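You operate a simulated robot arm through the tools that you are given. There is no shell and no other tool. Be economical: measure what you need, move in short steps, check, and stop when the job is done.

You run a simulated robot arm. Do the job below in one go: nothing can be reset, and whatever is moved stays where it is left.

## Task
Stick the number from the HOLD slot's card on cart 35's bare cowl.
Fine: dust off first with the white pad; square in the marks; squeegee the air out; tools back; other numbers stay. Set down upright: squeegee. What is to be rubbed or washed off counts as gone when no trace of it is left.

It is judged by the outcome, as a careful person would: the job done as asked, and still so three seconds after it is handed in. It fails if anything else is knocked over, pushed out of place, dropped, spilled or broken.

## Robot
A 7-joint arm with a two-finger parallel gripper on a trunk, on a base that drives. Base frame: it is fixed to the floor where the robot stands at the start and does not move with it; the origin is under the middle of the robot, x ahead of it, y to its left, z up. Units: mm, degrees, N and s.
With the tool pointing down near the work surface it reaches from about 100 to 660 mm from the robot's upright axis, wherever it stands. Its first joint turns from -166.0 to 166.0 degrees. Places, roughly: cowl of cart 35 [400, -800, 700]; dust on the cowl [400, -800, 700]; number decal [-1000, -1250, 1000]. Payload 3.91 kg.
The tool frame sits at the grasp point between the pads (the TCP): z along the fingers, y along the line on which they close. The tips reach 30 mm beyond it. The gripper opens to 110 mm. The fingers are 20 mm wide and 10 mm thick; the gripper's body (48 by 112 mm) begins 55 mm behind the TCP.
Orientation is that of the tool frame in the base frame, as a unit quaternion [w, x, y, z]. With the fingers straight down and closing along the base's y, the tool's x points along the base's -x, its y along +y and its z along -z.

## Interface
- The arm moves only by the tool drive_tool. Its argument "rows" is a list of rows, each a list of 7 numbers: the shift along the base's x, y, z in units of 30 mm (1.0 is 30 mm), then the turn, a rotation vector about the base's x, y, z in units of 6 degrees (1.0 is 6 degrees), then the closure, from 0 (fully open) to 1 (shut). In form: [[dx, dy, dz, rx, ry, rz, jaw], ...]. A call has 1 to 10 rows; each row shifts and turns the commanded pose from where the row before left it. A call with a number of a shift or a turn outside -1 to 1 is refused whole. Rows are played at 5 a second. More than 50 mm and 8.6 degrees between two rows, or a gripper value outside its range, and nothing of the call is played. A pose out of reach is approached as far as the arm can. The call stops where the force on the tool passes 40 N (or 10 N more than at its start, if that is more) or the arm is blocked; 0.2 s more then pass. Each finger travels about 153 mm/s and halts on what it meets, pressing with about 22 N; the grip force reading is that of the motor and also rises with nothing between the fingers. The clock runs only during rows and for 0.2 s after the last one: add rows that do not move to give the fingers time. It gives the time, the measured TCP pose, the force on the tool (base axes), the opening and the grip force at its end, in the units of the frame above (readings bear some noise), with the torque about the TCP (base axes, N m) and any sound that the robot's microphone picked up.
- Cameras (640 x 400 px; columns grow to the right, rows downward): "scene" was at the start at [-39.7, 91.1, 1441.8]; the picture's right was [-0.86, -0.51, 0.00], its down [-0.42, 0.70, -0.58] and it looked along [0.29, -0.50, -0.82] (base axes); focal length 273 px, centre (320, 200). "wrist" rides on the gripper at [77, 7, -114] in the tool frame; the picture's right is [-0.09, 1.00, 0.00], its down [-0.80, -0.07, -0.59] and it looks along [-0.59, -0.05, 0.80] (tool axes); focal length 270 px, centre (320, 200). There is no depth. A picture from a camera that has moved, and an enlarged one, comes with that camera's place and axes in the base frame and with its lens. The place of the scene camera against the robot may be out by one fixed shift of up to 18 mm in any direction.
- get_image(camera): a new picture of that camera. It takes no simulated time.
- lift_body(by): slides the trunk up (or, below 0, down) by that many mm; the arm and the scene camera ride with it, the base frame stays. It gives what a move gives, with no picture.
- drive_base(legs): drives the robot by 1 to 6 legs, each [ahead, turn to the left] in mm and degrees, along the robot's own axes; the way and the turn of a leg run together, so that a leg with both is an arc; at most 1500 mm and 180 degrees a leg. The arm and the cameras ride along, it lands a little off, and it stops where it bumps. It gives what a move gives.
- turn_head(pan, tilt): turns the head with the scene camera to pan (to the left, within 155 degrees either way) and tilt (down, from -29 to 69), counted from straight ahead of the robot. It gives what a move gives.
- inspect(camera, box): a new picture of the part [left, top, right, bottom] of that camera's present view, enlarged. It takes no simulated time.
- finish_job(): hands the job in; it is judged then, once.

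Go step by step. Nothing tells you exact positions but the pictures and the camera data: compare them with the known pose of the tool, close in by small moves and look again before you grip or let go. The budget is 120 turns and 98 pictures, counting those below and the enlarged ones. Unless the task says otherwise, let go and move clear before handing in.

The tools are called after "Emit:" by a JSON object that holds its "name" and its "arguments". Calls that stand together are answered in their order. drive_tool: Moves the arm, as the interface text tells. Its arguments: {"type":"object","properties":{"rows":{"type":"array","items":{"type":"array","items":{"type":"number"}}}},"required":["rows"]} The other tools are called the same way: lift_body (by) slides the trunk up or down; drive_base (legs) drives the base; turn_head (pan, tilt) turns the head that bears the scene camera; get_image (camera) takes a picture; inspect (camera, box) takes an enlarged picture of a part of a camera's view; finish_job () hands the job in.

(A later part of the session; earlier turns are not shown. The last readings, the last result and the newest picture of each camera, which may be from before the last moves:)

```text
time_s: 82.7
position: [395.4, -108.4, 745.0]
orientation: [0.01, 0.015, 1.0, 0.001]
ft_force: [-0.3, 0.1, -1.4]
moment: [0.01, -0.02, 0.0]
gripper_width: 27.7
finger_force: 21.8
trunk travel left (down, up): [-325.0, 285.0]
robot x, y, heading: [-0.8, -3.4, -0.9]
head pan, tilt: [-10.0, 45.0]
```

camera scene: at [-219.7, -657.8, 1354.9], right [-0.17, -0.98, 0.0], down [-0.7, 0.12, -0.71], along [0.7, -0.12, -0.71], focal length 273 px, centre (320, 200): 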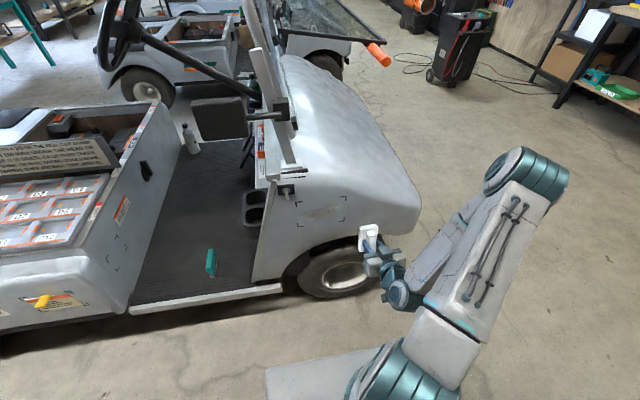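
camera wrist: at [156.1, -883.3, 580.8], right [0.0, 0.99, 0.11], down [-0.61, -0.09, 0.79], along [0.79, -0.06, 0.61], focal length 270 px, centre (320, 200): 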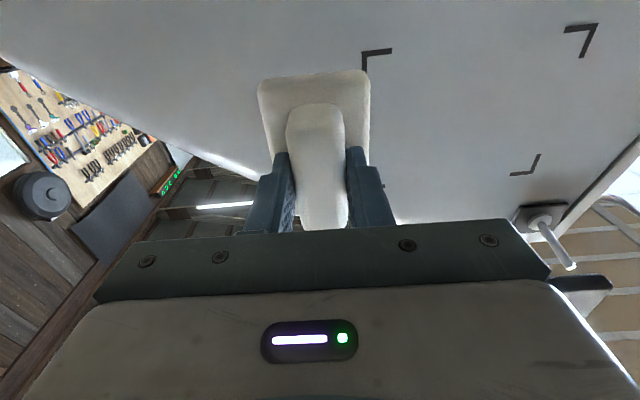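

Move above the pad's original spot, straighten, and lower.

Emit:
{"name": "drive_tool", "arguments": {"rows": [[0.9, -0.45, 0, 0, 0.19, 0.28, 1], [0.9, -0.45, 0, 0, 0, 0, 1], [0.87, -0.45, 0, 0, 0, 0, 1]]}}

Emit:
{"name": "lift_body", "arguments": {"by": -200}}

Emit:
{"name": "drive_tool", "arguments": {"rows": [[0, 0, -1, 0, 0, 0, 1], [0, 0, -1, 0, 0, 0, 1], [0, 0, -1, 0, 0, 0, 1], [0, 0, -1, 0, 0, 0, 1], [0, 0, -1, 0, 0, 0, 1]]}}

Emit:
{"name": "get_image", "arguments": {"camera": "wrist"}}

```text
time_s: 83.5
position: [474.6, -149.8, 743.3]
orientation: [0.0, 0.001, 1.0, 0.001]
ft_force: [-0.6, -0.7, -0.1]
moment: [0.02, 0.01, -0.01]
gripper_width: 27.5
finger_force: 22.2
trunk travel left (down, up): [-325.0, 285.0]
robot x, y, heading: [-5.8, -8.2, -0.5]
head pan, tilt: [-10.0, 45.0]
```

```text
time_s: 85.7
position: [473.5, -149.5, 543.7]
orientation: [0.0, 0.0, 1.0, 0.001]
ft_force: [0.3, 0.6, -1.5]
moment: [-0.01, 0.01, 0.01]
gripper_width: 27.7
finger_force: 21.5
trunk travel left (down, up): [-125.0, 485.0]
robot x, y, heading: [1.9, -4.8, -0.7]
head pan, tilt: [-10.0, 45.0]
```

```text
time_s: 86.9
position: [474.0, -149.3, 393.8]
orientation: [0.0, 0.001, 1.0, 0.0]
ft_force: [-0.3, 1.0, -0.2]
moment: [0.03, -0.02, 0.01]
gripper_width: 27.5
finger_force: 22.2
trunk travel left (down, up): [-125.0, 485.0]
robot x, y, heading: [1.2, -9.9, -0.8]
head pan, tilt: [-10.0, 45.0]
```

```text
66 pictures are left
camera wrist: at [398.3, -144.0, 509.0], right [0.09, 1.0, 0.0], down [0.8, -0.07, 0.59], along [0.59, -0.05, -0.8], focal length 270 px, centre (320, 200)
```

wrist: 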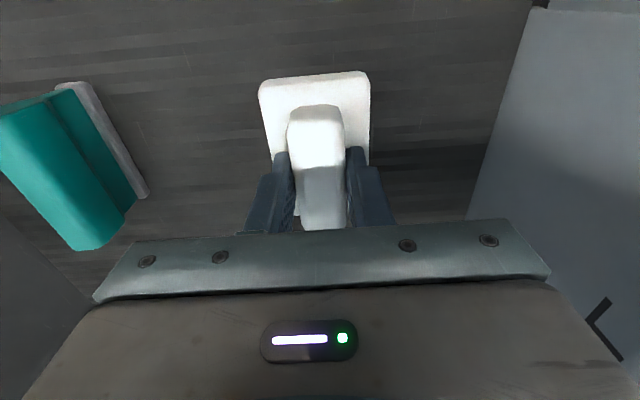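

Emit:
{"name": "drive_tool", "arguments": {"rows": [[0, 0, -0.7, 0, 0, 0, 1], [0, 0, -0.5, 0, 0, 0, 1], [0, 0, -0.1, 0, 0, 0, 1], [0, 0, -0.1, 0, 0, 0, 1]]}}

Emit:
{"name": "drive_tool", "arguments": {"rows": [[0, 0, 0, 0, 0, 0, 0.5], [0, 0, 0, 0, 0, 0, 0.5], [0, 0, 0.5, 0, 0, 0, 0.5], [0, 0, 1, 0, 0, 0, 0], [0, 0, 1, 0, 0, 0, 0]]}}

Emit:
{"name": "get_image", "arguments": {"camera": "wrist"}}

```text
time_s: 87.9
position: [474.0, -149.6, 351.8]
orientation: [0.0, 0.0, 1.0, 0.0]
ft_force: [-0.5, 0.0, 0.8]
moment: [-0.09, -0.03, -0.02]
gripper_width: 27.7
finger_force: 22.0
trunk travel left (down, up): [-125.0, 485.0]
robot x, y, heading: [1.6, -3.8, -0.4]
head pan, tilt: [-10.0, 45.0]
```

```text
time_s: 89.1
position: [473.7, -149.9, 427.2]
orientation: [-0.001, 0.0, 1.0, 0.0]
ft_force: [0.4, 0.1, 0.1]
moment: [0.01, 0.03, 0.01]
gripper_width: 110.0
finger_force: 0.1
trunk travel left (down, up): [-125.0, 485.0]
robot x, y, heading: [1.6, -7.5, -0.5]
head pan, tilt: [-10.0, 45.0]
```

```text
65 pictures are left
camera wrist: at [398.0, -143.9, 541.6], right [0.09, 1.0, 0.0], down [0.8, -0.07, 0.59], along [0.59, -0.05, -0.8], focal length 270 px, centre (320, 200)
```

wrist: 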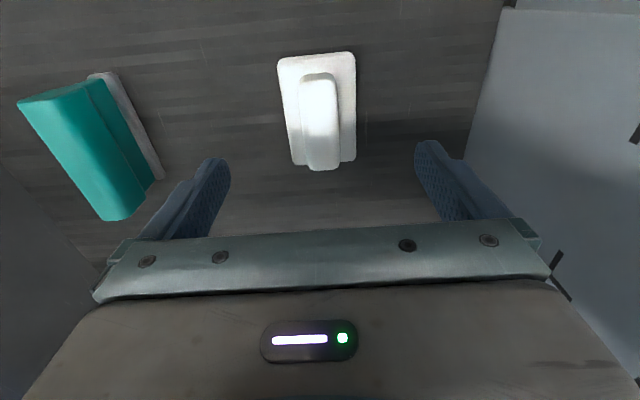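

The pad stands back in its place. Now I raise the arm, retract it and drive to face the rack on the back bench.

Emit:
{"name": "lift_body", "arguments": {"by": 480}}

Emit:
{"name": "drive_tool", "arguments": {"rows": [[-0.8, 0, 1, 0, 0, 0, 0], [-0.8, 0, 1, 0, 0, 0, 0], [-0.8, 0, 1, 0, 0, 0, 0], [-0.8, 0, 1, 0, 0, 0, 0], [-0.8, 0, 1, 0, 0, 0, 0], [-0.3, 0, 1, 0, 0, 0, 0]]}}

Emit:
{"name": "drive_base", "arguments": {"legs": [[-220, 0], [0, -90], [1200, 0], [0, -90]]}}

Emit:
{"name": "turn_head", "arguments": {"pan": 0, "tilt": 30}}

Emit:
{"name": "get_image", "arguments": {"camera": "scene"}}

```text
refused: 480 is not a number from -400 to 400
```

```text
time_s: 90.5
position: [345.0, -150.4, 606.8]
orientation: [0.0, 0.0, 1.0, 0.001]
ft_force: [0.1, 0.2, 0.2]
moment: [0.0, 0.02, 0.01]
gripper_width: 110.0
finger_force: 0.0
trunk travel left (down, up): [-125.0, 485.0]
robot x, y, heading: [-0.7, -5.4, -0.9]
head pan, tilt: [-10.0, 45.0]
```

```text
time_s: 105.5
position: [-567.4, -1060.9, 607.3]
orientation: [0.001, 1.0, 0.01, 0.0]
ft_force: [0.6, -0.1, 0.5]
moment: [-0.03, 0.02, -0.04]
gripper_width: 110.0
finger_force: 0.1
trunk travel left (down, up): [-125.0, 485.0]
robot x, y, heading: [-216.4, -1198.3, -179.5]
head pan, tilt: [-10.0, 45.0]
```

```text
time_s: 106.2
position: [-568.1, -1061.1, 607.6]
orientation: [0.0, 1.0, 0.01, 0.001]
ft_force: [0.3, 0.2, -0.2]
moment: [0.02, 0.01, 0.0]
gripper_width: 110.1
finger_force: 0.1
trunk travel left (down, up): [-125.0, 485.0]
robot x, y, heading: [-223.4, -1197.8, -179.7]
head pan, tilt: [0.0, 30.0]
```

```text
64 pictures are left
camera scene: at [-233.6, -1343.2, 1177.4], right [-0.01, 1.0, 0.0], down [0.5, 0.0, -0.87], along [-0.87, -0.01, -0.5], focal length 273 px, centre (320, 200)
```

scene: 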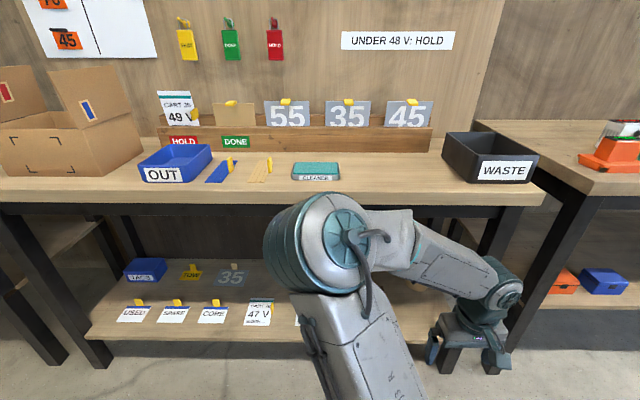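

The arm is below bench height but clear. I read the cards and shelf closely.

Emit:
{"name": "inspect", "arguments": {"camera": "scene", "box": [140, 80, 300, 190]}}

Emit:
{"name": "inspect", "arguments": {"camera": "scene", "box": [100, 240, 300, 350]}}

Emit:
{"name": "inspect", "arguments": {"camera": "scene", "box": [250, 80, 450, 190]}}

```text
3.64 times, centred on (220, 135) of scene
camera zoom: at [-233.6, -1343.2, 1177.4], right [-0.01, 1.0, 0.0], down [0.5, 0.0, -0.87], along [-0.87, -0.01, -0.5], focal length 994 px, centre (684, 436)
```

zoom: 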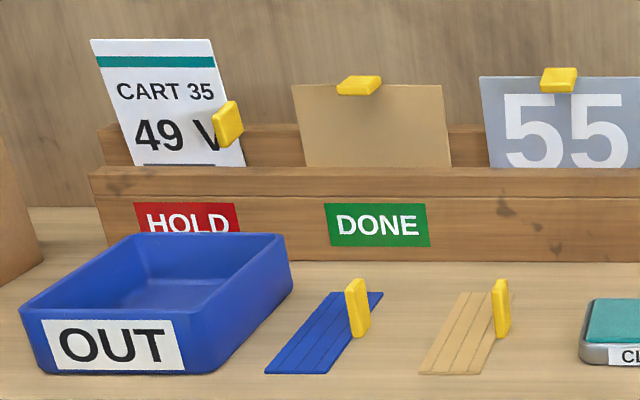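

```text
3.20 times, centred on (200, 295) of scene
camera zoom: at [-233.6, -1343.2, 1177.4], right [-0.01, 1.0, 0.0], down [0.5, 0.0, -0.87], along [-0.87, -0.01, -0.5], focal length 875 px, centre (704, -104)
```

zoom: 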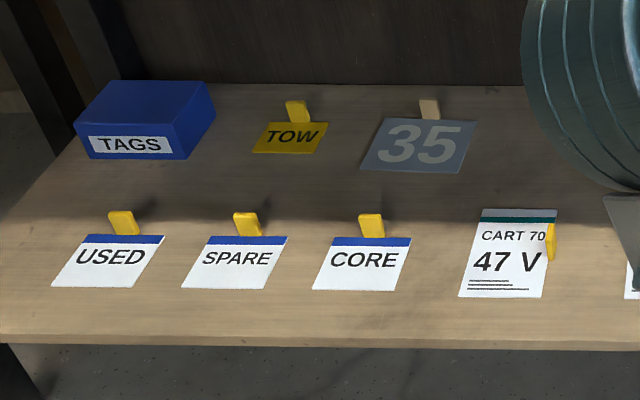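

```text
3.20 times, centred on (350, 135) of scene
camera zoom: at [-233.6, -1343.2, 1177.4], right [-0.01, 1.0, 0.0], down [0.5, 0.0, -0.87], along [-0.87, -0.01, -0.5], focal length 875 px, centre (224, 408)
```

zoom: 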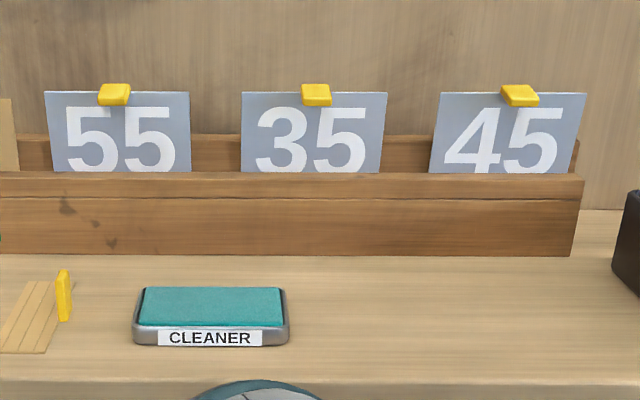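

The HOLD slot's card reads "CART 35", so I need the 35 decal in the rack (yellow tab), not the worn one on the shelf. I raise the trunk and point the tool at the rack for a close wrist view.

Emit:
{"name": "lift_body", "arguments": {"by": 400}}

Emit:
{"name": "drive_tool", "arguments": {"rows": [[-0.3, -0.5, 0, 0, 1, 0, 0.5], [-0.3, -0.5, 0, 0, 1, 0, 0.5], [-0.3, -0.5, 0, 0, 1, 0, 0.5], [-0.3, -0.5, 0, 0, 1, 0, 0.5], [-0.3, -0.5, 0, 0, 1, 0, 0.5], [-0.3, -0.5, 0, 0, 1, 0, 0.5], [-0.3, -0.5, 0, 0, 1, 0, 0.5], [-0.3, -0.5, 0, 0, 1, 0, 0.5], [-0.3, -0.5, 0, 0, 1, 0, 0.5], [-0.3, -0.5, 0, 0, 1, 0, 0.5]]}}

Emit:
{"name": "drive_tool", "arguments": {"rows": [[-0.3, -0.4, 0, 0, 1, 0, 0.5], [-0.3, -0.4, 0, 0, 1, 0, 0.5], [-0.3, -0.4, 0, 0, 1, 0, 0.5], [-0.3, -0.4, 0, 0, 1, 0, 0.5], [-0.3, -0.4, 0, 0, 1, 0, 0.5]]}}

Emit:
{"name": "get_image", "arguments": {"camera": "wrist"}}

Emit:
{"name": "get_image", "arguments": {"camera": "scene"}}

```text
time_s: 110.0
position: [-567.3, -1060.4, 1006.9]
orientation: [0.001, 1.0, 0.01, 0.0]
ft_force: [0.3, 0.8, 0.6]
moment: [0.02, 0.0, 0.02]
gripper_width: 110.0
finger_force: 0.1
trunk travel left (down, up): [-525.0, 85.0]
robot x, y, heading: [-213.7, -1199.7, -179.5]
head pan, tilt: [0.0, 30.0]
```

```text
time_s: 112.2
position: [-734.8, -1197.6, 1035.8]
orientation: [-0.003, 0.866, 0.01, -0.501]
ft_force: [0.1, 0.6, -1.0]
moment: [0.01, 0.03, 0.0]
gripper_width: 54.9
finger_force: 0.1
out of reach, approached as far as the arm can: row 4, 5, 6, 7, 8, 9, 10
trunk travel left (down, up): [-525.0, 85.0]
robot x, y, heading: [-218.2, -1203.1, -179.7]
head pan, tilt: [0.0, 30.0]
```

```text
time_s: 113.5
position: [-784.6, -1257.5, 1037.5]
orientation: [0.006, -0.706, -0.007, 0.708]
ft_force: [0.1, 0.3, 0.3]
moment: [-0.02, 0.04, 0.0]
gripper_width: 55.0
finger_force: 0.0
out of reach, approached as far as the arm can: row 1
trunk travel left (down, up): [-525.0, 85.0]
robot x, y, heading: [-218.7, -1197.5, -179.7]
head pan, tilt: [0.0, 30.0]
```

```text
60 pictures are left
camera wrist: at [-669.5, -1263.1, 960.0], right [0.0, -1.0, 0.07], down [0.6, 0.06, 0.8], along [-0.8, 0.04, 0.59], focal length 270 px, centre (320, 200)
```

wrist: 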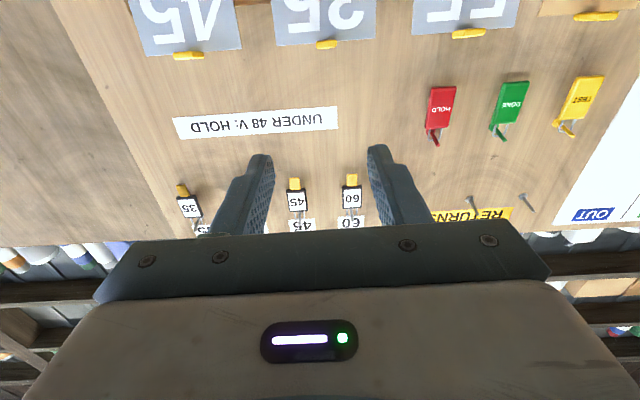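

```text
59 pictures are left
camera scene: at [-233.8, -1343.5, 1577.5], right [-0.01, 1.0, 0.0], down [0.5, 0.0, -0.87], along [-0.87, -0.01, -0.5], focal length 273 px, centre (320, 200)
```

scene: 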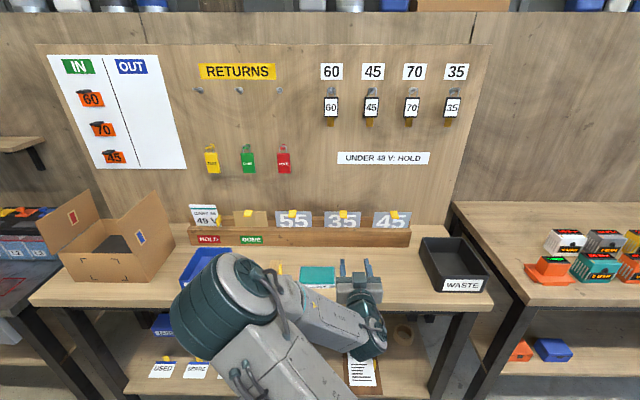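

By triangulation the 35 tab is near (−1092, −1267, 1008); the bench edge is near x −846. I retract a bit, lower toward tab height and drive closer.

Emit:
{"name": "drive_tool", "arguments": {"rows": [[0.8, -0.2, -0.5, 0, 0, 0, 0.5], [0.8, -0.2, -0.4, 0, 0, 0, 0.5]]}}

Emit:
{"name": "drive_base", "arguments": {"legs": [[240, 0]]}}

Emit:
{"name": "get_image", "arguments": {"camera": "wrist"}}

Emit:
{"name": "turn_head", "arguments": {"pan": 0, "tilt": 45}}

Emit:
{"name": "get_image", "arguments": {"camera": "scene"}}

```text
time_s: 114.0
position: [-749.3, -1273.6, 1005.2]
orientation: [0.006, -0.707, -0.006, 0.707]
ft_force: [-0.1, 0.0, 1.0]
moment: [0.02, -0.03, -0.01]
gripper_width: 54.8
finger_force: 0.0
out of reach, approached as far as the arm can: row 2
trunk travel left (down, up): [-525.0, 85.0]
robot x, y, heading: [-216.9, -1197.5, -179.6]
head pan, tilt: [0.0, 30.0]
```

```text
time_s: 115.8
position: [-988.3, -1275.8, 1006.2]
orientation: [0.008, -0.707, -0.006, 0.707]
ft_force: [0.4, 0.0, 0.5]
moment: [0.01, 0.01, 0.04]
gripper_width: 55.0
finger_force: 0.1
trunk travel left (down, up): [-525.0, 85.0]
robot x, y, heading: [-460.6, -1201.5, -179.5]
head pan, tilt: [0.0, 30.0]
```

```text
58 pictures are left
camera wrist: at [-872.9, -1280.7, 928.5], right [0.0, -1.0, 0.07], down [0.59, 0.06, 0.8], along [-0.8, 0.04, 0.59], focal length 270 px, centre (320, 200)
```

wrist: 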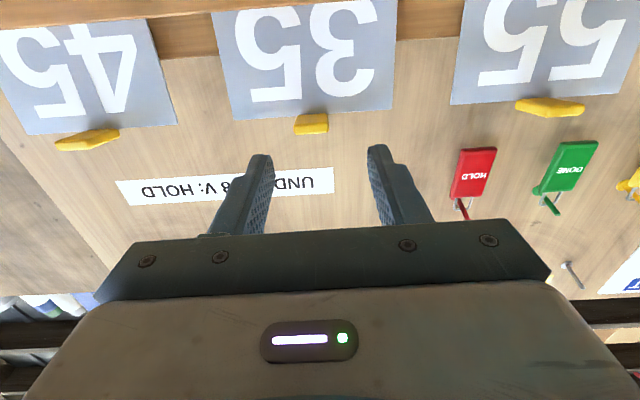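

```text
time_s: 116.6
position: [-987.6, -1275.5, 1005.5]
orientation: [0.007, -0.707, -0.007, 0.707]
ft_force: [0.5, 1.0, 0.0]
moment: [0.0, -0.02, -0.01]
gripper_width: 54.9
finger_force: 0.1
trunk travel left (down, up): [-525.0, 85.0]
robot x, y, heading: [-464.6, -1199.7, -179.6]
head pan, tilt: [0.0, 45.0]
```

```text
57 pictures are left
camera scene: at [-463.8, -1344.9, 1554.9], right [-0.01, 1.0, 0.0], down [0.71, 0.0, -0.71], along [-0.71, 0.0, -0.71], focal length 273 px, centre (320, 200)
```

scene: 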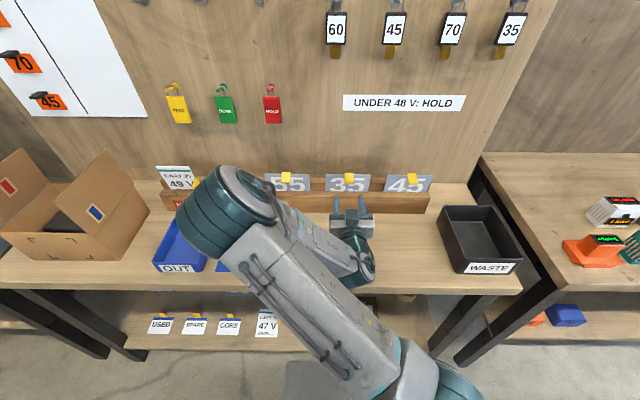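

The tab triangulates to (−1080, −1269, 1006). I look closely at its shape.

Emit:
{"name": "inspect", "arguments": {"camera": "wrist", "box": [210, 0, 410, 140]}}

Emit:
{"name": "inspect", "arguments": {"camera": "scene", "box": [310, 160, 390, 220]}}

```text
2.86 times, centred on (310, 70) of wrist
camera zoom: at [-872.7, -1280.7, 928.6], right [0.0, -1.0, 0.07], down [0.6, 0.06, 0.8], along [-0.8, 0.04, 0.59], focal length 772 px, centre (349, 571)
```

zoom: 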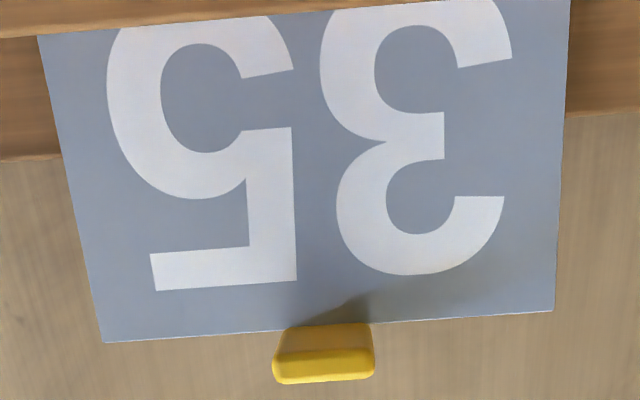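

```text
6.67 times, centred on (350, 190) of scene
camera zoom: at [-463.8, -1344.9, 1554.9], right [-0.01, 1.0, 0.0], down [0.71, 0.0, -0.71], along [-0.71, 0.0, -0.71], focal length 1822 px, centre (120, 267)
```

zoom: 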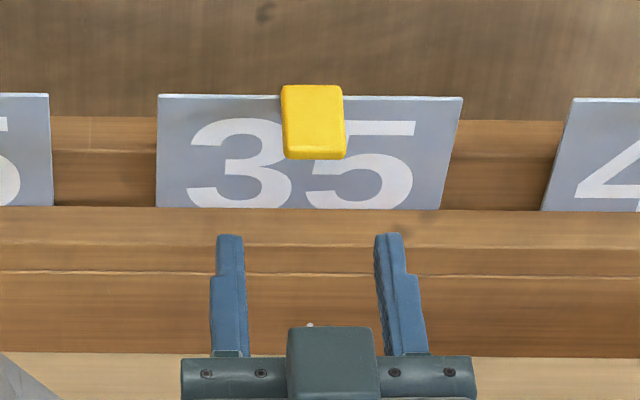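

The tab is about 26 mm wide and sticks straight out at (−1080…−1108, −1269, 1007). I advance around it with half-open fingers, then check.

Emit:
{"name": "drive_tool", "arguments": {"rows": [[-0.3, 0.22, 0.06, 0, 0, 0, 0.5], [-0.9, 0, 0, 0, 0, 0, 0.5], [-0.9, 0, 0, 0, 0, 0, 0.5]]}}

Emit:
{"name": "get_image", "arguments": {"camera": "wrist"}}

Emit:
{"name": "inspect", "arguments": {"camera": "scene", "box": [310, 160, 390, 220]}}

```text
time_s: 117.4
position: [-1050.8, -1268.3, 1007.0]
orientation: [0.005, -0.707, -0.007, 0.707]
ft_force: [-0.2, -0.1, 0.7]
moment: [0.01, 0.03, -0.03]
gripper_width: 54.8
finger_force: 0.0
trunk travel left (down, up): [-525.0, 85.0]
robot x, y, heading: [-460.2, -1201.2, -179.4]
head pan, tilt: [0.0, 45.0]
```

```text
54 pictures are left
camera wrist: at [-935.9, -1273.7, 930.6], right [0.0, -1.0, 0.07], down [0.59, 0.06, 0.8], along [-0.8, 0.04, 0.59], focal length 270 px, centre (320, 200)
```

wrist: 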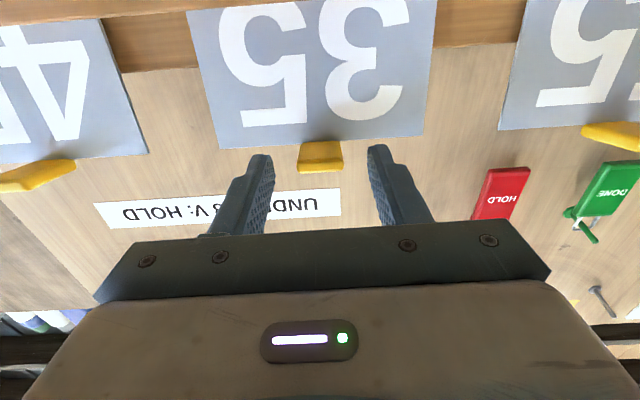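

```text
6.67 times, centred on (350, 190) of scene
camera zoom: at [-464.1, -1344.7, 1554.9], right [-0.01, 1.0, 0.0], down [0.71, 0.0, -0.71], along [-0.71, 0.0, -0.71], focal length 1822 px, centre (120, 267)
```

zoom: 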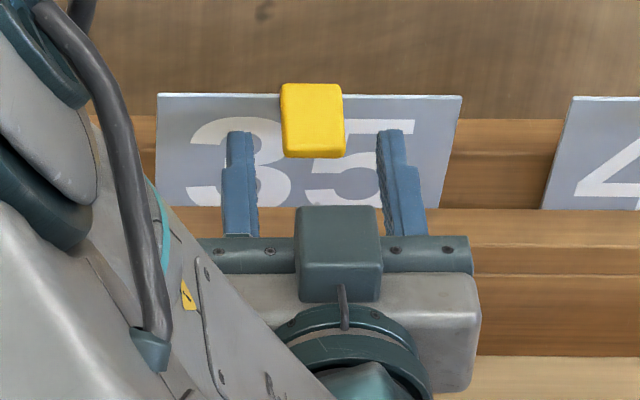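

The tab runs x −1072 to −1106, level with the tool axis. I advance 20 mm more and close.

Emit:
{"name": "drive_tool", "arguments": {"rows": [[-0.65, 0, 0, 0, 0, 0, 0.5], [0, 0, 0, 0, 0, 0, 1], [0, 0, 0, 0, 0, 0, 1], [0, 0, 0, 0, 0, 0, 1]]}}

Emit:
{"name": "get_image", "arguments": {"camera": "wrist"}}

```text
time_s: 118.4
position: [-1072.0, -1267.5, 1007.6]
orientation: [0.007, -0.707, -0.007, 0.708]
ft_force: [-5.0, 0.6, 0.2]
moment: [-0.03, 0.41, -0.27]
gripper_width: 27.1
finger_force: 21.9
trunk travel left (down, up): [-525.0, 85.0]
robot x, y, heading: [-459.3, -1198.2, -179.6]
head pan, tilt: [0.0, 45.0]
```

```text
52 pictures are left
camera wrist: at [-955.9, -1273.7, 930.5], right [0.0, -1.0, 0.07], down [0.6, 0.06, 0.8], along [-0.8, 0.04, 0.59], focal length 270 px, centre (320, 200)
```

wrist: 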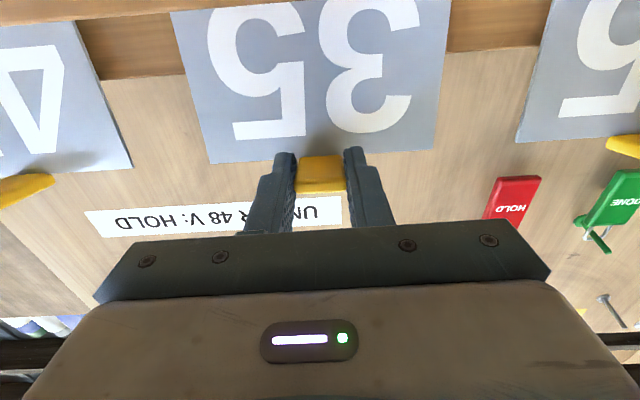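

Gripped. I lift it slowly straight up.

Emit:
{"name": "drive_tool", "arguments": {"rows": [[0, 0, 0.3, 0, 0, 0, 1], [0, 0, 0.4, 0, 0, 0, 1], [0, 0, 0.5, 0, 0, 0, 1], [0, 0, 0.5, 0, 0, 0, 1], [0, 0, 0.5, 0, 0, 0, 1], [0, 0, 0.5, 0, 0, 0, 1]]}}

Emit:
{"name": "get_image", "arguments": {"camera": "wrist"}}

Emit:
{"name": "inspect", "arguments": {"camera": "scene", "box": [240, 130, 480, 280]}}

```text
time_s: 119.8
position: [-1071.1, -1269.5, 1087.9]
orientation: [0.007, -0.707, -0.007, 0.707]
ft_force: [0.5, -0.8, -0.8]
moment: [0.01, 0.02, 0.02]
gripper_width: 27.3
finger_force: 21.6
trunk travel left (down, up): [-525.0, 85.0]
robot x, y, heading: [-460.0, -1201.5, -179.4]
head pan, tilt: [0.0, 45.0]
```

```text
51 pictures are left
camera wrist: at [-955.1, -1273.9, 1011.8], right [0.0, -1.0, 0.07], down [0.59, 0.06, 0.8], along [-0.8, 0.04, 0.59], focal length 270 px, centre (320, 200)
```

wrist: 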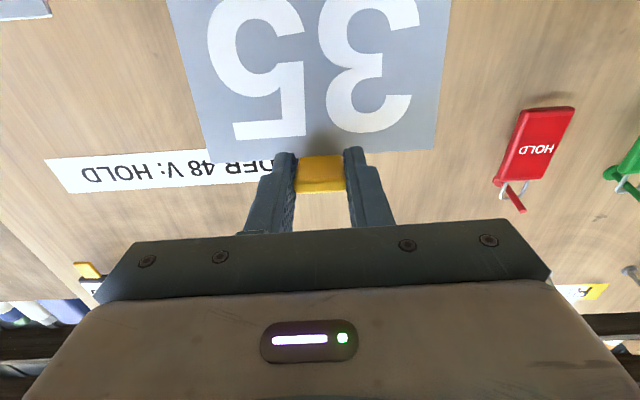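

```text
2.67 times, centred on (360, 205) of scene
camera zoom: at [-463.6, -1344.6, 1554.9], right [-0.01, 1.0, 0.0], down [0.71, 0.0, -0.71], along [-0.71, 0.0, -0.71], focal length 729 px, centre (213, 187)
```

zoom: 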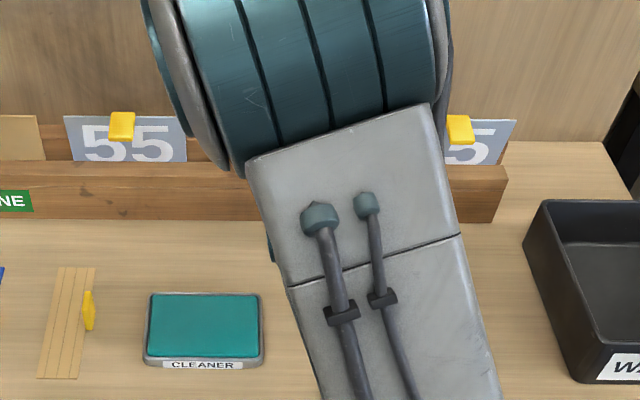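

Lifting freely. I raise the trunk 70 mm more and then back the base away.

Emit:
{"name": "lift_body", "arguments": {"by": 70}}

Emit:
{"name": "drive_base", "arguments": {"legs": [[-230, 0]]}}

Emit:
{"name": "turn_head", "arguments": {"pan": 0, "tilt": 35}}

Emit:
{"name": "get_image", "arguments": {"camera": "scene"}}

Emit:
{"name": "get_image", "arguments": {"camera": "wrist"}}

```text
time_s: 120.9
position: [-1070.8, -1269.3, 1157.5]
orientation: [0.006, -0.707, -0.008, 0.707]
ft_force: [-0.4, -0.8, 0.5]
moment: [0.0, 0.01, -0.04]
gripper_width: 27.1
finger_force: 22.6
trunk travel left (down, up): [-595.0, 15.0]
robot x, y, heading: [-463.6, -1199.7, -179.5]
head pan, tilt: [0.0, 45.0]
```

```text
time_s: 122.6
position: [-841.3, -1267.8, 1159.5]
orientation: [0.005, -0.707, -0.008, 0.708]
ft_force: [0.8, -0.5, -0.9]
moment: [0.01, -0.04, -0.01]
gripper_width: 27.2
finger_force: 21.4
trunk travel left (down, up): [-595.0, 15.0]
robot x, y, heading: [-231.5, -1196.6, -179.6]
head pan, tilt: [0.0, 45.0]
```

```text
time_s: 123.3
position: [-840.3, -1266.9, 1158.5]
orientation: [0.006, -0.707, -0.007, 0.707]
ft_force: [-0.3, -0.1, -0.7]
moment: [0.02, -0.03, 0.03]
gripper_width: 27.5
finger_force: 21.7
trunk travel left (down, up): [-595.0, 15.0]
robot x, y, heading: [-227.5, -1197.6, -179.5]
head pan, tilt: [0.0, 35.0]
```

```text
49 pictures are left
camera scene: at [-240.2, -1343.2, 1639.6], right [-0.01, 1.0, 0.0], down [0.57, 0.0, -0.82], along [-0.82, -0.01, -0.57], focal length 273 px, centre (320, 200)
```

scene: 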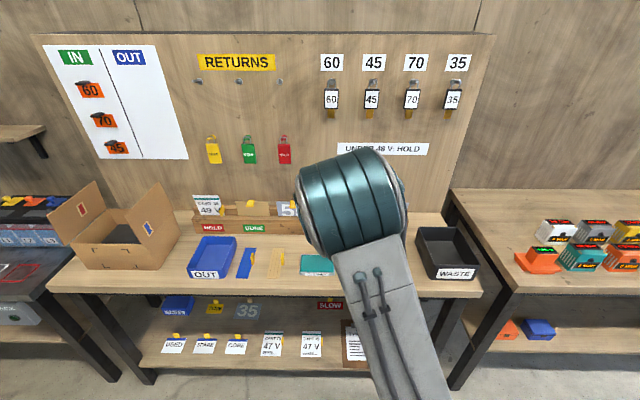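

```text
48 pictures are left
camera wrist: at [-725.1, -1273.0, 1081.6], right [0.0, -1.0, 0.07], down [0.59, 0.06, 0.8], along [-0.8, 0.04, 0.59], focal length 270 px, centre (320, 200)
```

wrist: 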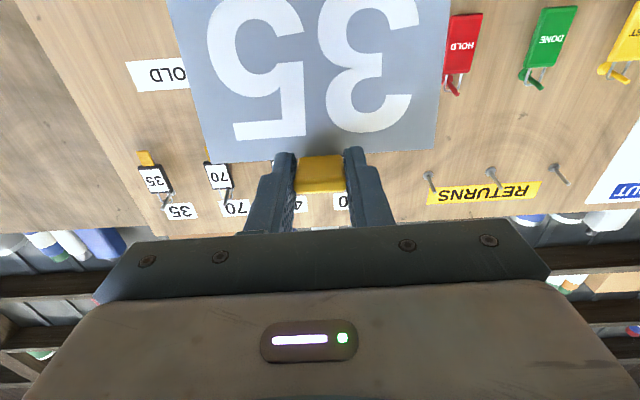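

The decal is held square and the rack's other numbers are undisturbed. I retract a bit and drive round to the cowl, turning on the clear side.

Emit:
{"name": "drive_tool", "arguments": {"rows": [[0.8, 0, 0, 0, 0, 0, 1], [0.8, 0, 0, 0, 0, 0, 1]]}}

Emit:
{"name": "drive_base", "arguments": {"legs": [[0, 179.5], [-120, 0], [0, 90], [400, 0], [0, -90]]}}

Emit:
{"name": "turn_head", "arguments": {"pan": -5, "tilt": 45}}

Emit:
{"name": "get_image", "arguments": {"camera": "scene"}}

```text
time_s: 123.9
position: [-791.6, -1268.0, 1158.8]
orientation: [0.007, -0.707, -0.006, 0.707]
ft_force: [-0.4, 0.0, 0.9]
moment: [0.01, -0.01, 0.01]
gripper_width: 27.0
finger_force: 21.6
trunk travel left (down, up): [-595.0, 15.0]
robot x, y, heading: [-229.0, -1195.9, -179.5]
head pan, tilt: [0.0, 35.0]
```

```text
time_s: 142.3
position: [208.3, -739.7, 1158.5]
orientation: [0.707, -0.004, 0.707, -0.01]
ft_force: [0.3, 0.7, 0.2]
moment: [0.0, 0.04, 0.01]
gripper_width: 27.3
finger_force: 21.6
trunk travel left (down, up): [-595.0, 15.0]
robot x, y, heading: [-356.4, -802.7, 0.2]
head pan, tilt: [0.0, 35.0]
```

```text
time_s: 143.0
position: [208.0, -739.2, 1159.7]
orientation: [0.707, -0.004, 0.707, -0.01]
ft_force: [0.4, -0.1, 0.3]
moment: [-0.01, 0.01, -0.01]
gripper_width: 27.3
finger_force: 22.3
trunk travel left (down, up): [-595.0, 15.0]
robot x, y, heading: [-353.9, -804.7, -0.2]
head pan, tilt: [-5.0, 45.0]
```

```text
47 pictures are left
camera scene: at [-350.2, -653.4, 1624.9], right [-0.09, -1.0, 0.0], down [-0.7, 0.06, -0.71], along [0.7, -0.06, -0.71], focal length 273 px, centre (320, 200)
```

scene: 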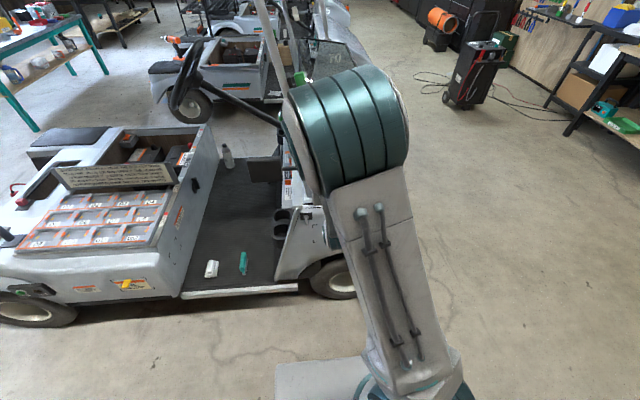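

Now I lower the trunk to the cowl's height and drive a bit closer. By my wrist triangulation the marks' centre is at about (369, −776, 676).

Emit:
{"name": "lift_body", "arguments": {"by": -400}}

Emit:
{"name": "drive_tool", "arguments": {"rows": [[0, -0.62, -0.3, 0.19, 0, 0.08, 1], [0, -0.62, -0.3, 0, 0, 0, 1]]}}

Emit:
{"name": "get_image", "arguments": {"camera": "wrist"}}

Emit:
{"name": "get_image", "arguments": {"camera": "scene"}}

```text
time_s: 146.8
position: [208.0, -739.9, 758.7]
orientation: [0.707, -0.004, 0.707, -0.009]
ft_force: [-0.3, -0.7, 0.2]
moment: [0.02, 0.0, 0.0]
gripper_width: 27.3
finger_force: 22.2
trunk travel left (down, up): [-195.0, 415.0]
robot x, y, heading: [-354.2, -802.5, 0.0]
head pan, tilt: [-5.0, 45.0]
```

```text
time_s: 147.4
position: [208.3, -776.4, 740.8]
orientation: [0.708, 0.001, 0.707, 0.0]
ft_force: [0.0, -0.8, -0.5]
moment: [0.01, 0.0, -0.01]
gripper_width: 27.2
finger_force: 21.7
trunk travel left (down, up): [-195.0, 415.0]
robot x, y, heading: [-353.6, -804.5, 0.0]
head pan, tilt: [-5.0, 45.0]
```

```text
46 pictures are left
camera wrist: at [94.3, -769.8, 664.1], right [0.0, 1.0, 0.09], down [-0.6, -0.07, 0.8], along [0.8, -0.05, 0.59], focal length 270 px, centre (320, 200)
```

wrist: 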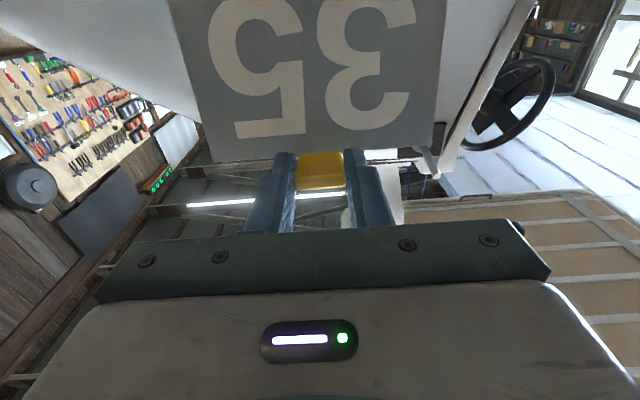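

```text
45 pictures are left
camera scene: at [-350.4, -653.3, 1224.9], right [-0.09, -1.0, 0.0], down [-0.7, 0.06, -0.71], along [0.7, -0.06, -0.71], focal length 273 px, centre (320, 200)
```

scene: 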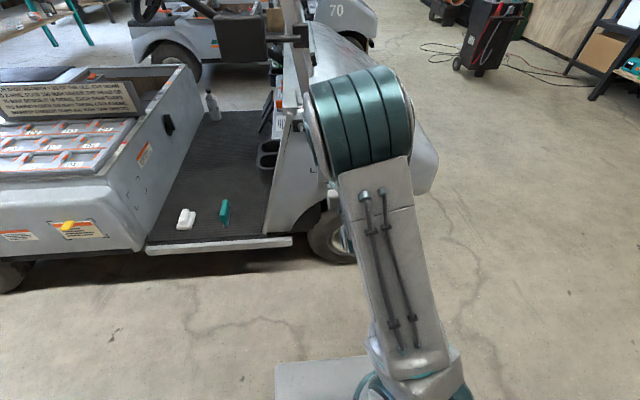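

The elbow blocks the head camera. I shift the base to the left so that the head looks past the arm at the cowl.

Emit:
{"name": "drive_base", "arguments": {"legs": [[0, 90], [190, 0], [0, -90]]}}

Emit:
{"name": "drive_tool", "arguments": {"rows": [[0, -0.9, 0, 0, 0, 0, 1], [0, -0.9, 0, 0, 0, 0, 1], [0, -0.9, 0, 0, 0, 0, 1], [0, -0.9, 0, 0, 0, 0, 1], [0, -0.9, 0, 0, 0, 0, 1], [0, -0.9, 0, 0, 0, 0, 1], [0, -0.9, 0, 0, 0, 0, 1]]}}

Emit:
{"name": "drive_base", "arguments": {"legs": [[60, 0]]}}

Emit:
{"name": "turn_head", "arguments": {"pan": -30, "tilt": 40}}

Emit:
{"name": "get_image", "arguments": {"camera": "scene"}}

```text
time_s: 156.6
position: [211.9, -595.8, 740.1]
orientation: [0.707, 0.007, 0.707, -0.006]
ft_force: [-0.1, 0.3, -1.1]
moment: [0.03, -0.03, 0.0]
gripper_width: 26.8
finger_force: 22.2
trunk travel left (down, up): [-195.0, 415.0]
robot x, y, heading: [-355.4, -616.1, -0.9]
head pan, tilt: [-5.0, 45.0]
```

```text
time_s: 158.2
position: [210.4, -785.0, 741.1]
orientation: [0.708, 0.006, 0.707, -0.005]
ft_force: [0.7, 0.3, -0.1]
moment: [0.0, 0.03, -0.01]
gripper_width: 26.9
finger_force: 22.5
trunk travel left (down, up): [-195.0, 415.0]
robot x, y, heading: [-349.9, -614.7, -1.0]
head pan, tilt: [-5.0, 45.0]
```

```text
time_s: 159.2
position: [269.9, -787.5, 741.2]
orientation: [0.707, 0.007, 0.707, -0.006]
ft_force: [0.1, -0.1, 0.1]
moment: [0.0, 0.03, 0.0]
gripper_width: 27.1
finger_force: 22.3
trunk travel left (down, up): [-195.0, 415.0]
robot x, y, heading: [-290.2, -614.7, -0.8]
head pan, tilt: [-5.0, 45.0]
```

```text
time_s: 160.1
position: [272.1, -787.8, 740.8]
orientation: [0.707, 0.006, 0.707, -0.006]
ft_force: [0.5, -0.3, -0.2]
moment: [0.0, 0.02, -0.02]
gripper_width: 26.8
finger_force: 22.0
trunk travel left (down, up): [-195.0, 415.0]
robot x, y, heading: [-288.6, -613.6, -1.1]
head pan, tilt: [-30.0, 40.0]
```

```text
44 pictures are left
camera scene: at [-292.9, -500.6, 1232.1], right [-0.51, -0.86, 0.0], down [-0.55, 0.33, -0.77], along [0.66, -0.39, -0.64], focal length 273 px, centre (320, 200)
```

scene: 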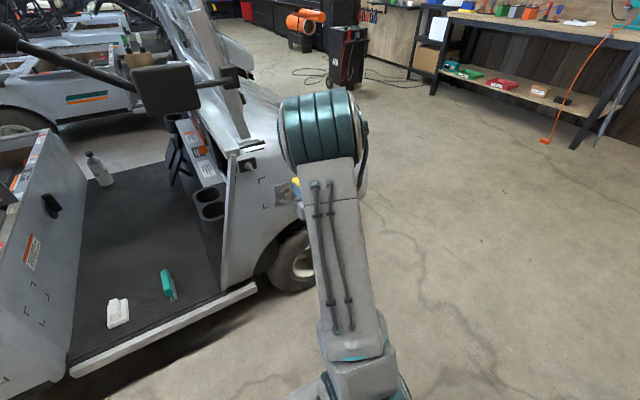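

Emit:
{"name": "drive_tool", "arguments": {"rows": [[0.3, 0.4, -0.23, 0, 0, 0.16, 1], [0.3, 0, -0.23, 0, 0, 0, 1]]}}

Emit:
{"name": "inspect", "arguments": {"camera": "scene", "box": [230, 150, 310, 230]}}

Emit:
{"name": "get_image", "arguments": {"camera": "wrist"}}

```text
time_s: 160.7
position: [289.1, -774.4, 726.9]
orientation: [0.707, 0.001, 0.707, 0.0]
ft_force: [0.5, 1.2, -0.1]
moment: [0.01, 0.02, -0.03]
gripper_width: 27.1
finger_force: 21.7
trunk travel left (down, up): [-195.0, 415.0]
robot x, y, heading: [-293.3, -616.6, -0.9]
head pan, tilt: [-30.0, 40.0]
```

```text
5.00 times, centred on (270, 190) of scene
camera zoom: at [-293.0, -500.7, 1232.1], right [-0.52, -0.86, 0.0], down [-0.55, 0.33, -0.77], along [0.66, -0.39, -0.64], focal length 1367 px, centre (570, 250)
```

zoom: 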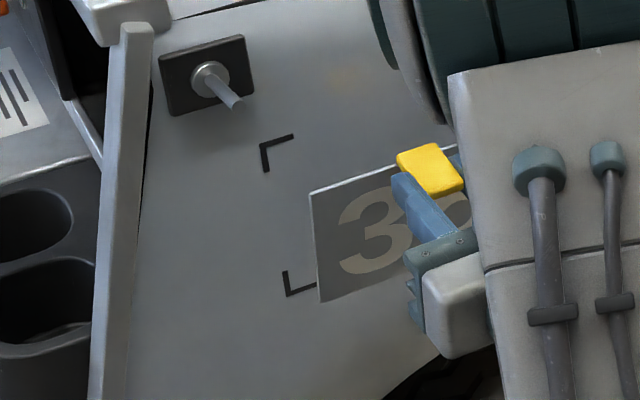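

```text
42 pictures are left
camera wrist: at [175.7, -767.6, 650.2], right [0.0, 1.0, 0.09], down [-0.59, -0.07, 0.8], along [0.8, -0.05, 0.59], focal length 270 px, centre (320, 200)
```

wrist: 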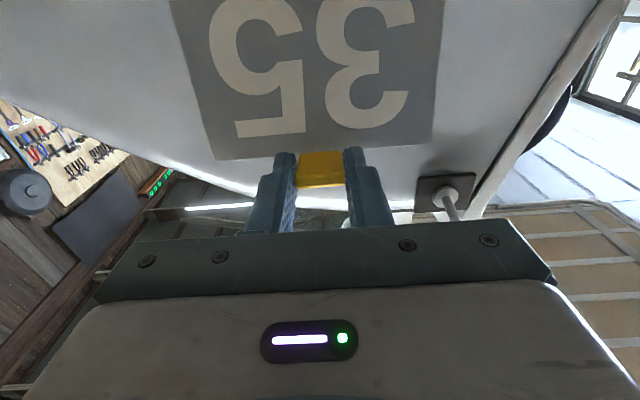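

I see the decal sits pitched ~7° in the grip (bottom forward). I'll tip the tool down 6.5° to make it parallel to the cowl and hover close, then compare with the marks.

Emit:
{"name": "drive_tool", "arguments": {"rows": [[0.2, 0, 0.15, 0, 0.55, 0, 1], [0.4, 0, 0, 0, 0.53, 0, 1], [0.35, 0, 0, 0, 0, 0, 1]]}}

Emit:
{"name": "inspect", "arguments": {"camera": "scene", "box": [230, 150, 310, 230]}}

Emit:
{"name": "get_image", "arguments": {"camera": "wrist"}}

```text
time_s: 161.5
position: [318.1, -775.0, 731.3]
orientation: [0.667, 0.001, 0.745, 0.0]
ft_force: [0.0, 0.1, -1.0]
moment: [-0.02, 0.02, 0.04]
gripper_width: 26.9
finger_force: 21.8
trunk travel left (down, up): [-195.0, 415.0]
robot x, y, heading: [-292.0, -612.4, -1.0]
head pan, tilt: [-30.0, 40.0]
```

```text
5.00 times, centred on (270, 190) of scene
camera zoom: at [-293.0, -500.7, 1232.1], right [-0.52, -0.86, 0.0], down [-0.55, 0.33, -0.77], along [0.66, -0.39, -0.64], focal length 1367 px, centre (570, 250)
```

zoom: 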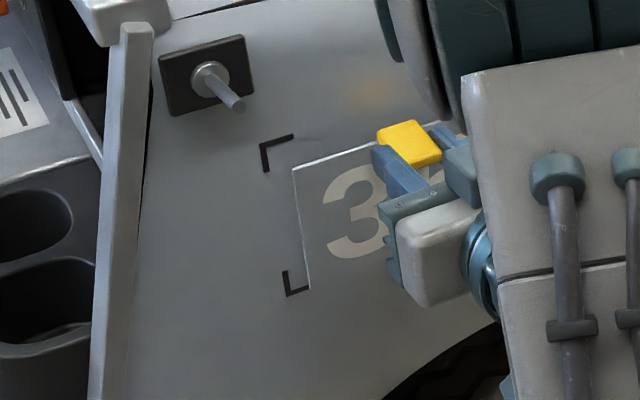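

```text
40 pictures are left
camera wrist: at [195.7, -767.9, 668.5], right [0.01, 1.0, 0.09], down [-0.5, -0.07, 0.86], along [0.87, -0.05, 0.5], focal length 270 px, centre (320, 200)
```

wrist: 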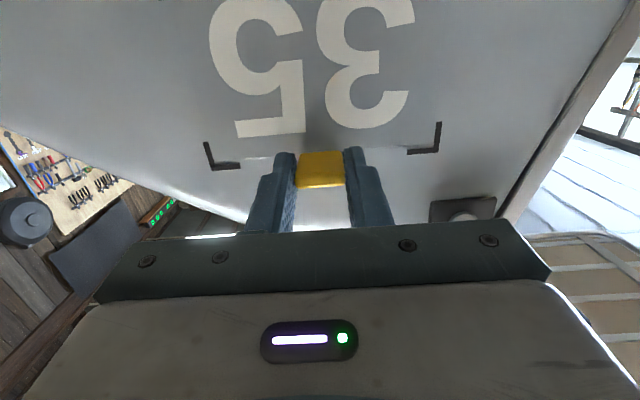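

The decal is nearly parallel and the upper marks show beyond its top edge. I enlarge the wrist view to centre it.

Emit:
{"name": "inspect", "arguments": {"camera": "wrist", "box": [180, 90, 460, 190]}}

```text
2.29 times, centred on (320, 140) of wrist
camera zoom: at [195.7, -767.9, 668.5], right [0.01, 1.0, 0.09], down [-0.5, -0.07, 0.86], along [0.87, -0.05, 0.5], focal length 618 px, centre (320, 337)
```

zoom: 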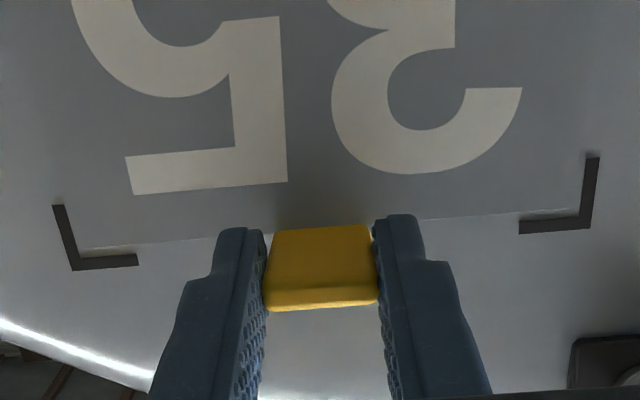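

Centring checks: top gap ≈12.5–13 mm, bottom ≈14 mm, sides ≈10 mm each – within about a millimetre. Tiny trim, then press slowly.

Emit:
{"name": "drive_tool", "arguments": {"rows": [[0.1, 0.03, 0, 0, 0.2, 0, 1], [0.1, 0, 0, 0, 0, 0, 1], [0.1, 0, 0, 0, 0, 0, 1], [0.05, 0, 0, 0, 0, 0, 1]]}}

Emit:
{"name": "inspect", "arguments": {"camera": "scene", "box": [235, 165, 295, 215]}}

Emit:
{"name": "inspect", "arguments": {"camera": "wrist", "box": [180, 90, 460, 190]}}

```text
time_s: 162.5
position: [327.9, -773.1, 731.9]
orientation: [0.658, 0.0, 0.753, 0.0]
ft_force: [0.0, -0.2, -1.0]
moment: [0.0, -0.01, 0.02]
gripper_width: 27.0
finger_force: 21.6
trunk travel left (down, up): [-195.0, 415.0]
robot x, y, heading: [-292.9, -613.1, -1.1]
head pan, tilt: [-30.0, 40.0]
```

```text
8.00 times, centred on (265, 190) of scene
camera zoom: at [-292.9, -500.7, 1232.1], right [-0.52, -0.86, 0.0], down [-0.55, 0.33, -0.77], along [0.66, -0.39, -0.64], focal length 2187 px, centre (760, 280)
```

zoom: 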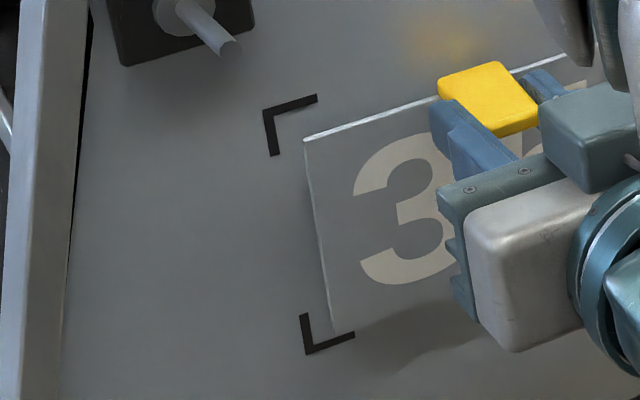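

```text
2.29 times, centred on (320, 140) of wrist
camera zoom: at [205.0, -767.1, 670.8], right [0.01, 1.0, 0.09], down [-0.48, -0.07, 0.87], along [0.88, -0.05, 0.48], focal length 618 px, centre (320, 337)
```

zoom: 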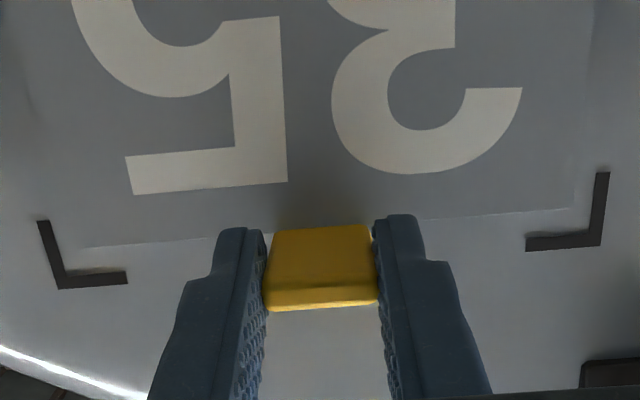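

Sides are centred; to settle the vertical centring I get closer to reduce parallax and look again.

Emit:
{"name": "drive_tool", "arguments": {"rows": [[0.05, 0, 0, 0, 0, 0, 1], [0.05, 0, 0, 0, 0, 0, 1]]}}

Emit:
{"name": "inspect", "arguments": {"camera": "scene", "box": [250, 170, 290, 210]}}

```text
time_s: 163.1
position: [330.5, -774.3, 731.6]
orientation: [0.658, 0.0, 0.753, 0.001]
ft_force: [-2.8, 1.2, 0.5]
moment: [0.03, 0.27, -0.01]
gripper_width: 26.9
finger_force: 22.2
trunk travel left (down, up): [-195.0, 415.0]
robot x, y, heading: [-295.5, -615.7, -0.9]
head pan, tilt: [-30.0, 40.0]
```

```text
10.00 times, centred on (270, 190) of scene
camera zoom: at [-293.2, -500.6, 1232.1], right [-0.52, -0.86, 0.0], down [-0.55, 0.33, -0.77], along [0.66, -0.39, -0.64], focal length 2734 px, centre (820, 300)
```

zoom: 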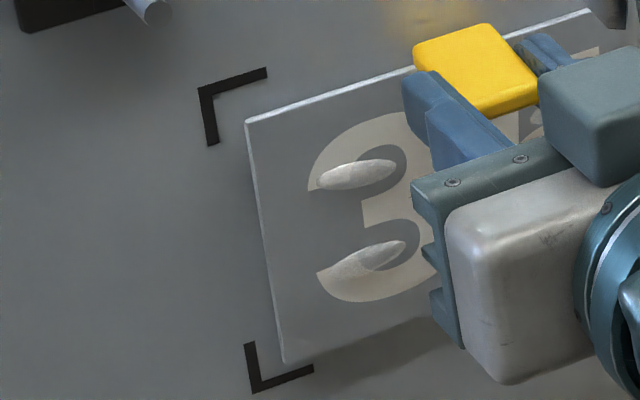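

The decal has touched (bubbles show). The scene view suggests it may sit ~4 mm low; I check with the wrist view.

Emit:
{"name": "inspect", "arguments": {"camera": "wrist", "box": [180, 90, 460, 190]}}

```text
2.29 times, centred on (320, 140) of wrist
camera zoom: at [207.5, -766.9, 670.9], right [0.01, 1.0, 0.09], down [-0.48, -0.07, 0.87], along [0.88, -0.05, 0.48], focal length 618 px, centre (320, 337)
```

zoom: 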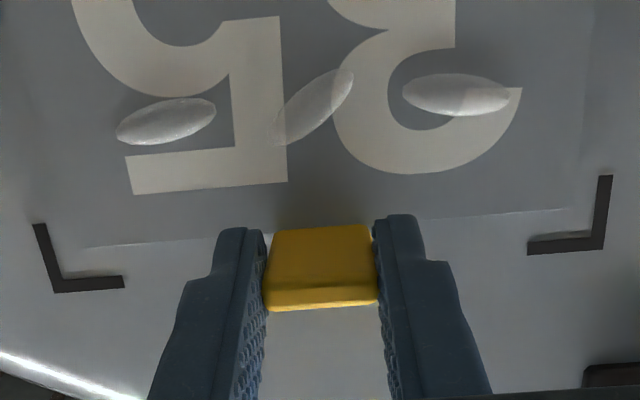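

It seems the top still stands off a few mm and the decal sits ~3 mm low. I back off 3 mm to see whether it comes away with the grip.

Emit:
{"name": "drive_tool", "arguments": {"rows": [[-0.05, 0, 0, 0, 0, 0, 1], [-0.05, 0, 0, 0, 0, 0, 1]]}}

Emit:
{"name": "inspect", "arguments": {"camera": "scene", "box": [250, 170, 290, 210]}}

```text
time_s: 163.7
position: [328.0, -773.6, 731.9]
orientation: [0.659, 0.001, 0.752, 0.0]
ft_force: [-0.1, -0.4, -1.3]
moment: [-0.01, 0.02, -0.02]
gripper_width: 26.8
finger_force: 21.5
trunk travel left (down, up): [-195.0, 415.0]
robot x, y, heading: [-290.4, -610.2, -1.1]
head pan, tilt: [-30.0, 40.0]
```

```text
10.00 times, centred on (270, 190) of scene
camera zoom: at [-292.9, -500.7, 1232.1], right [-0.52, -0.86, 0.0], down [-0.55, 0.33, -0.77], along [0.66, -0.39, -0.64], focal length 2734 px, centre (820, 300)
```

zoom: 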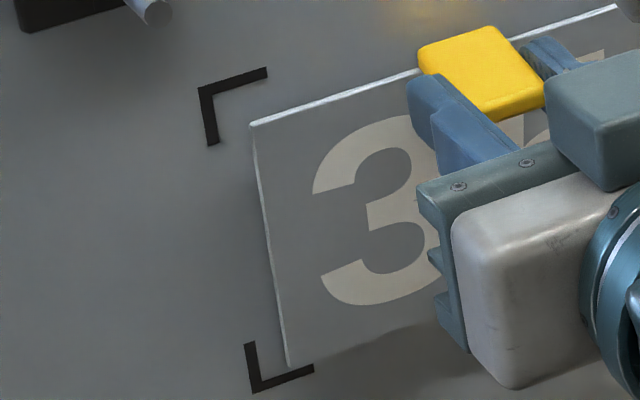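

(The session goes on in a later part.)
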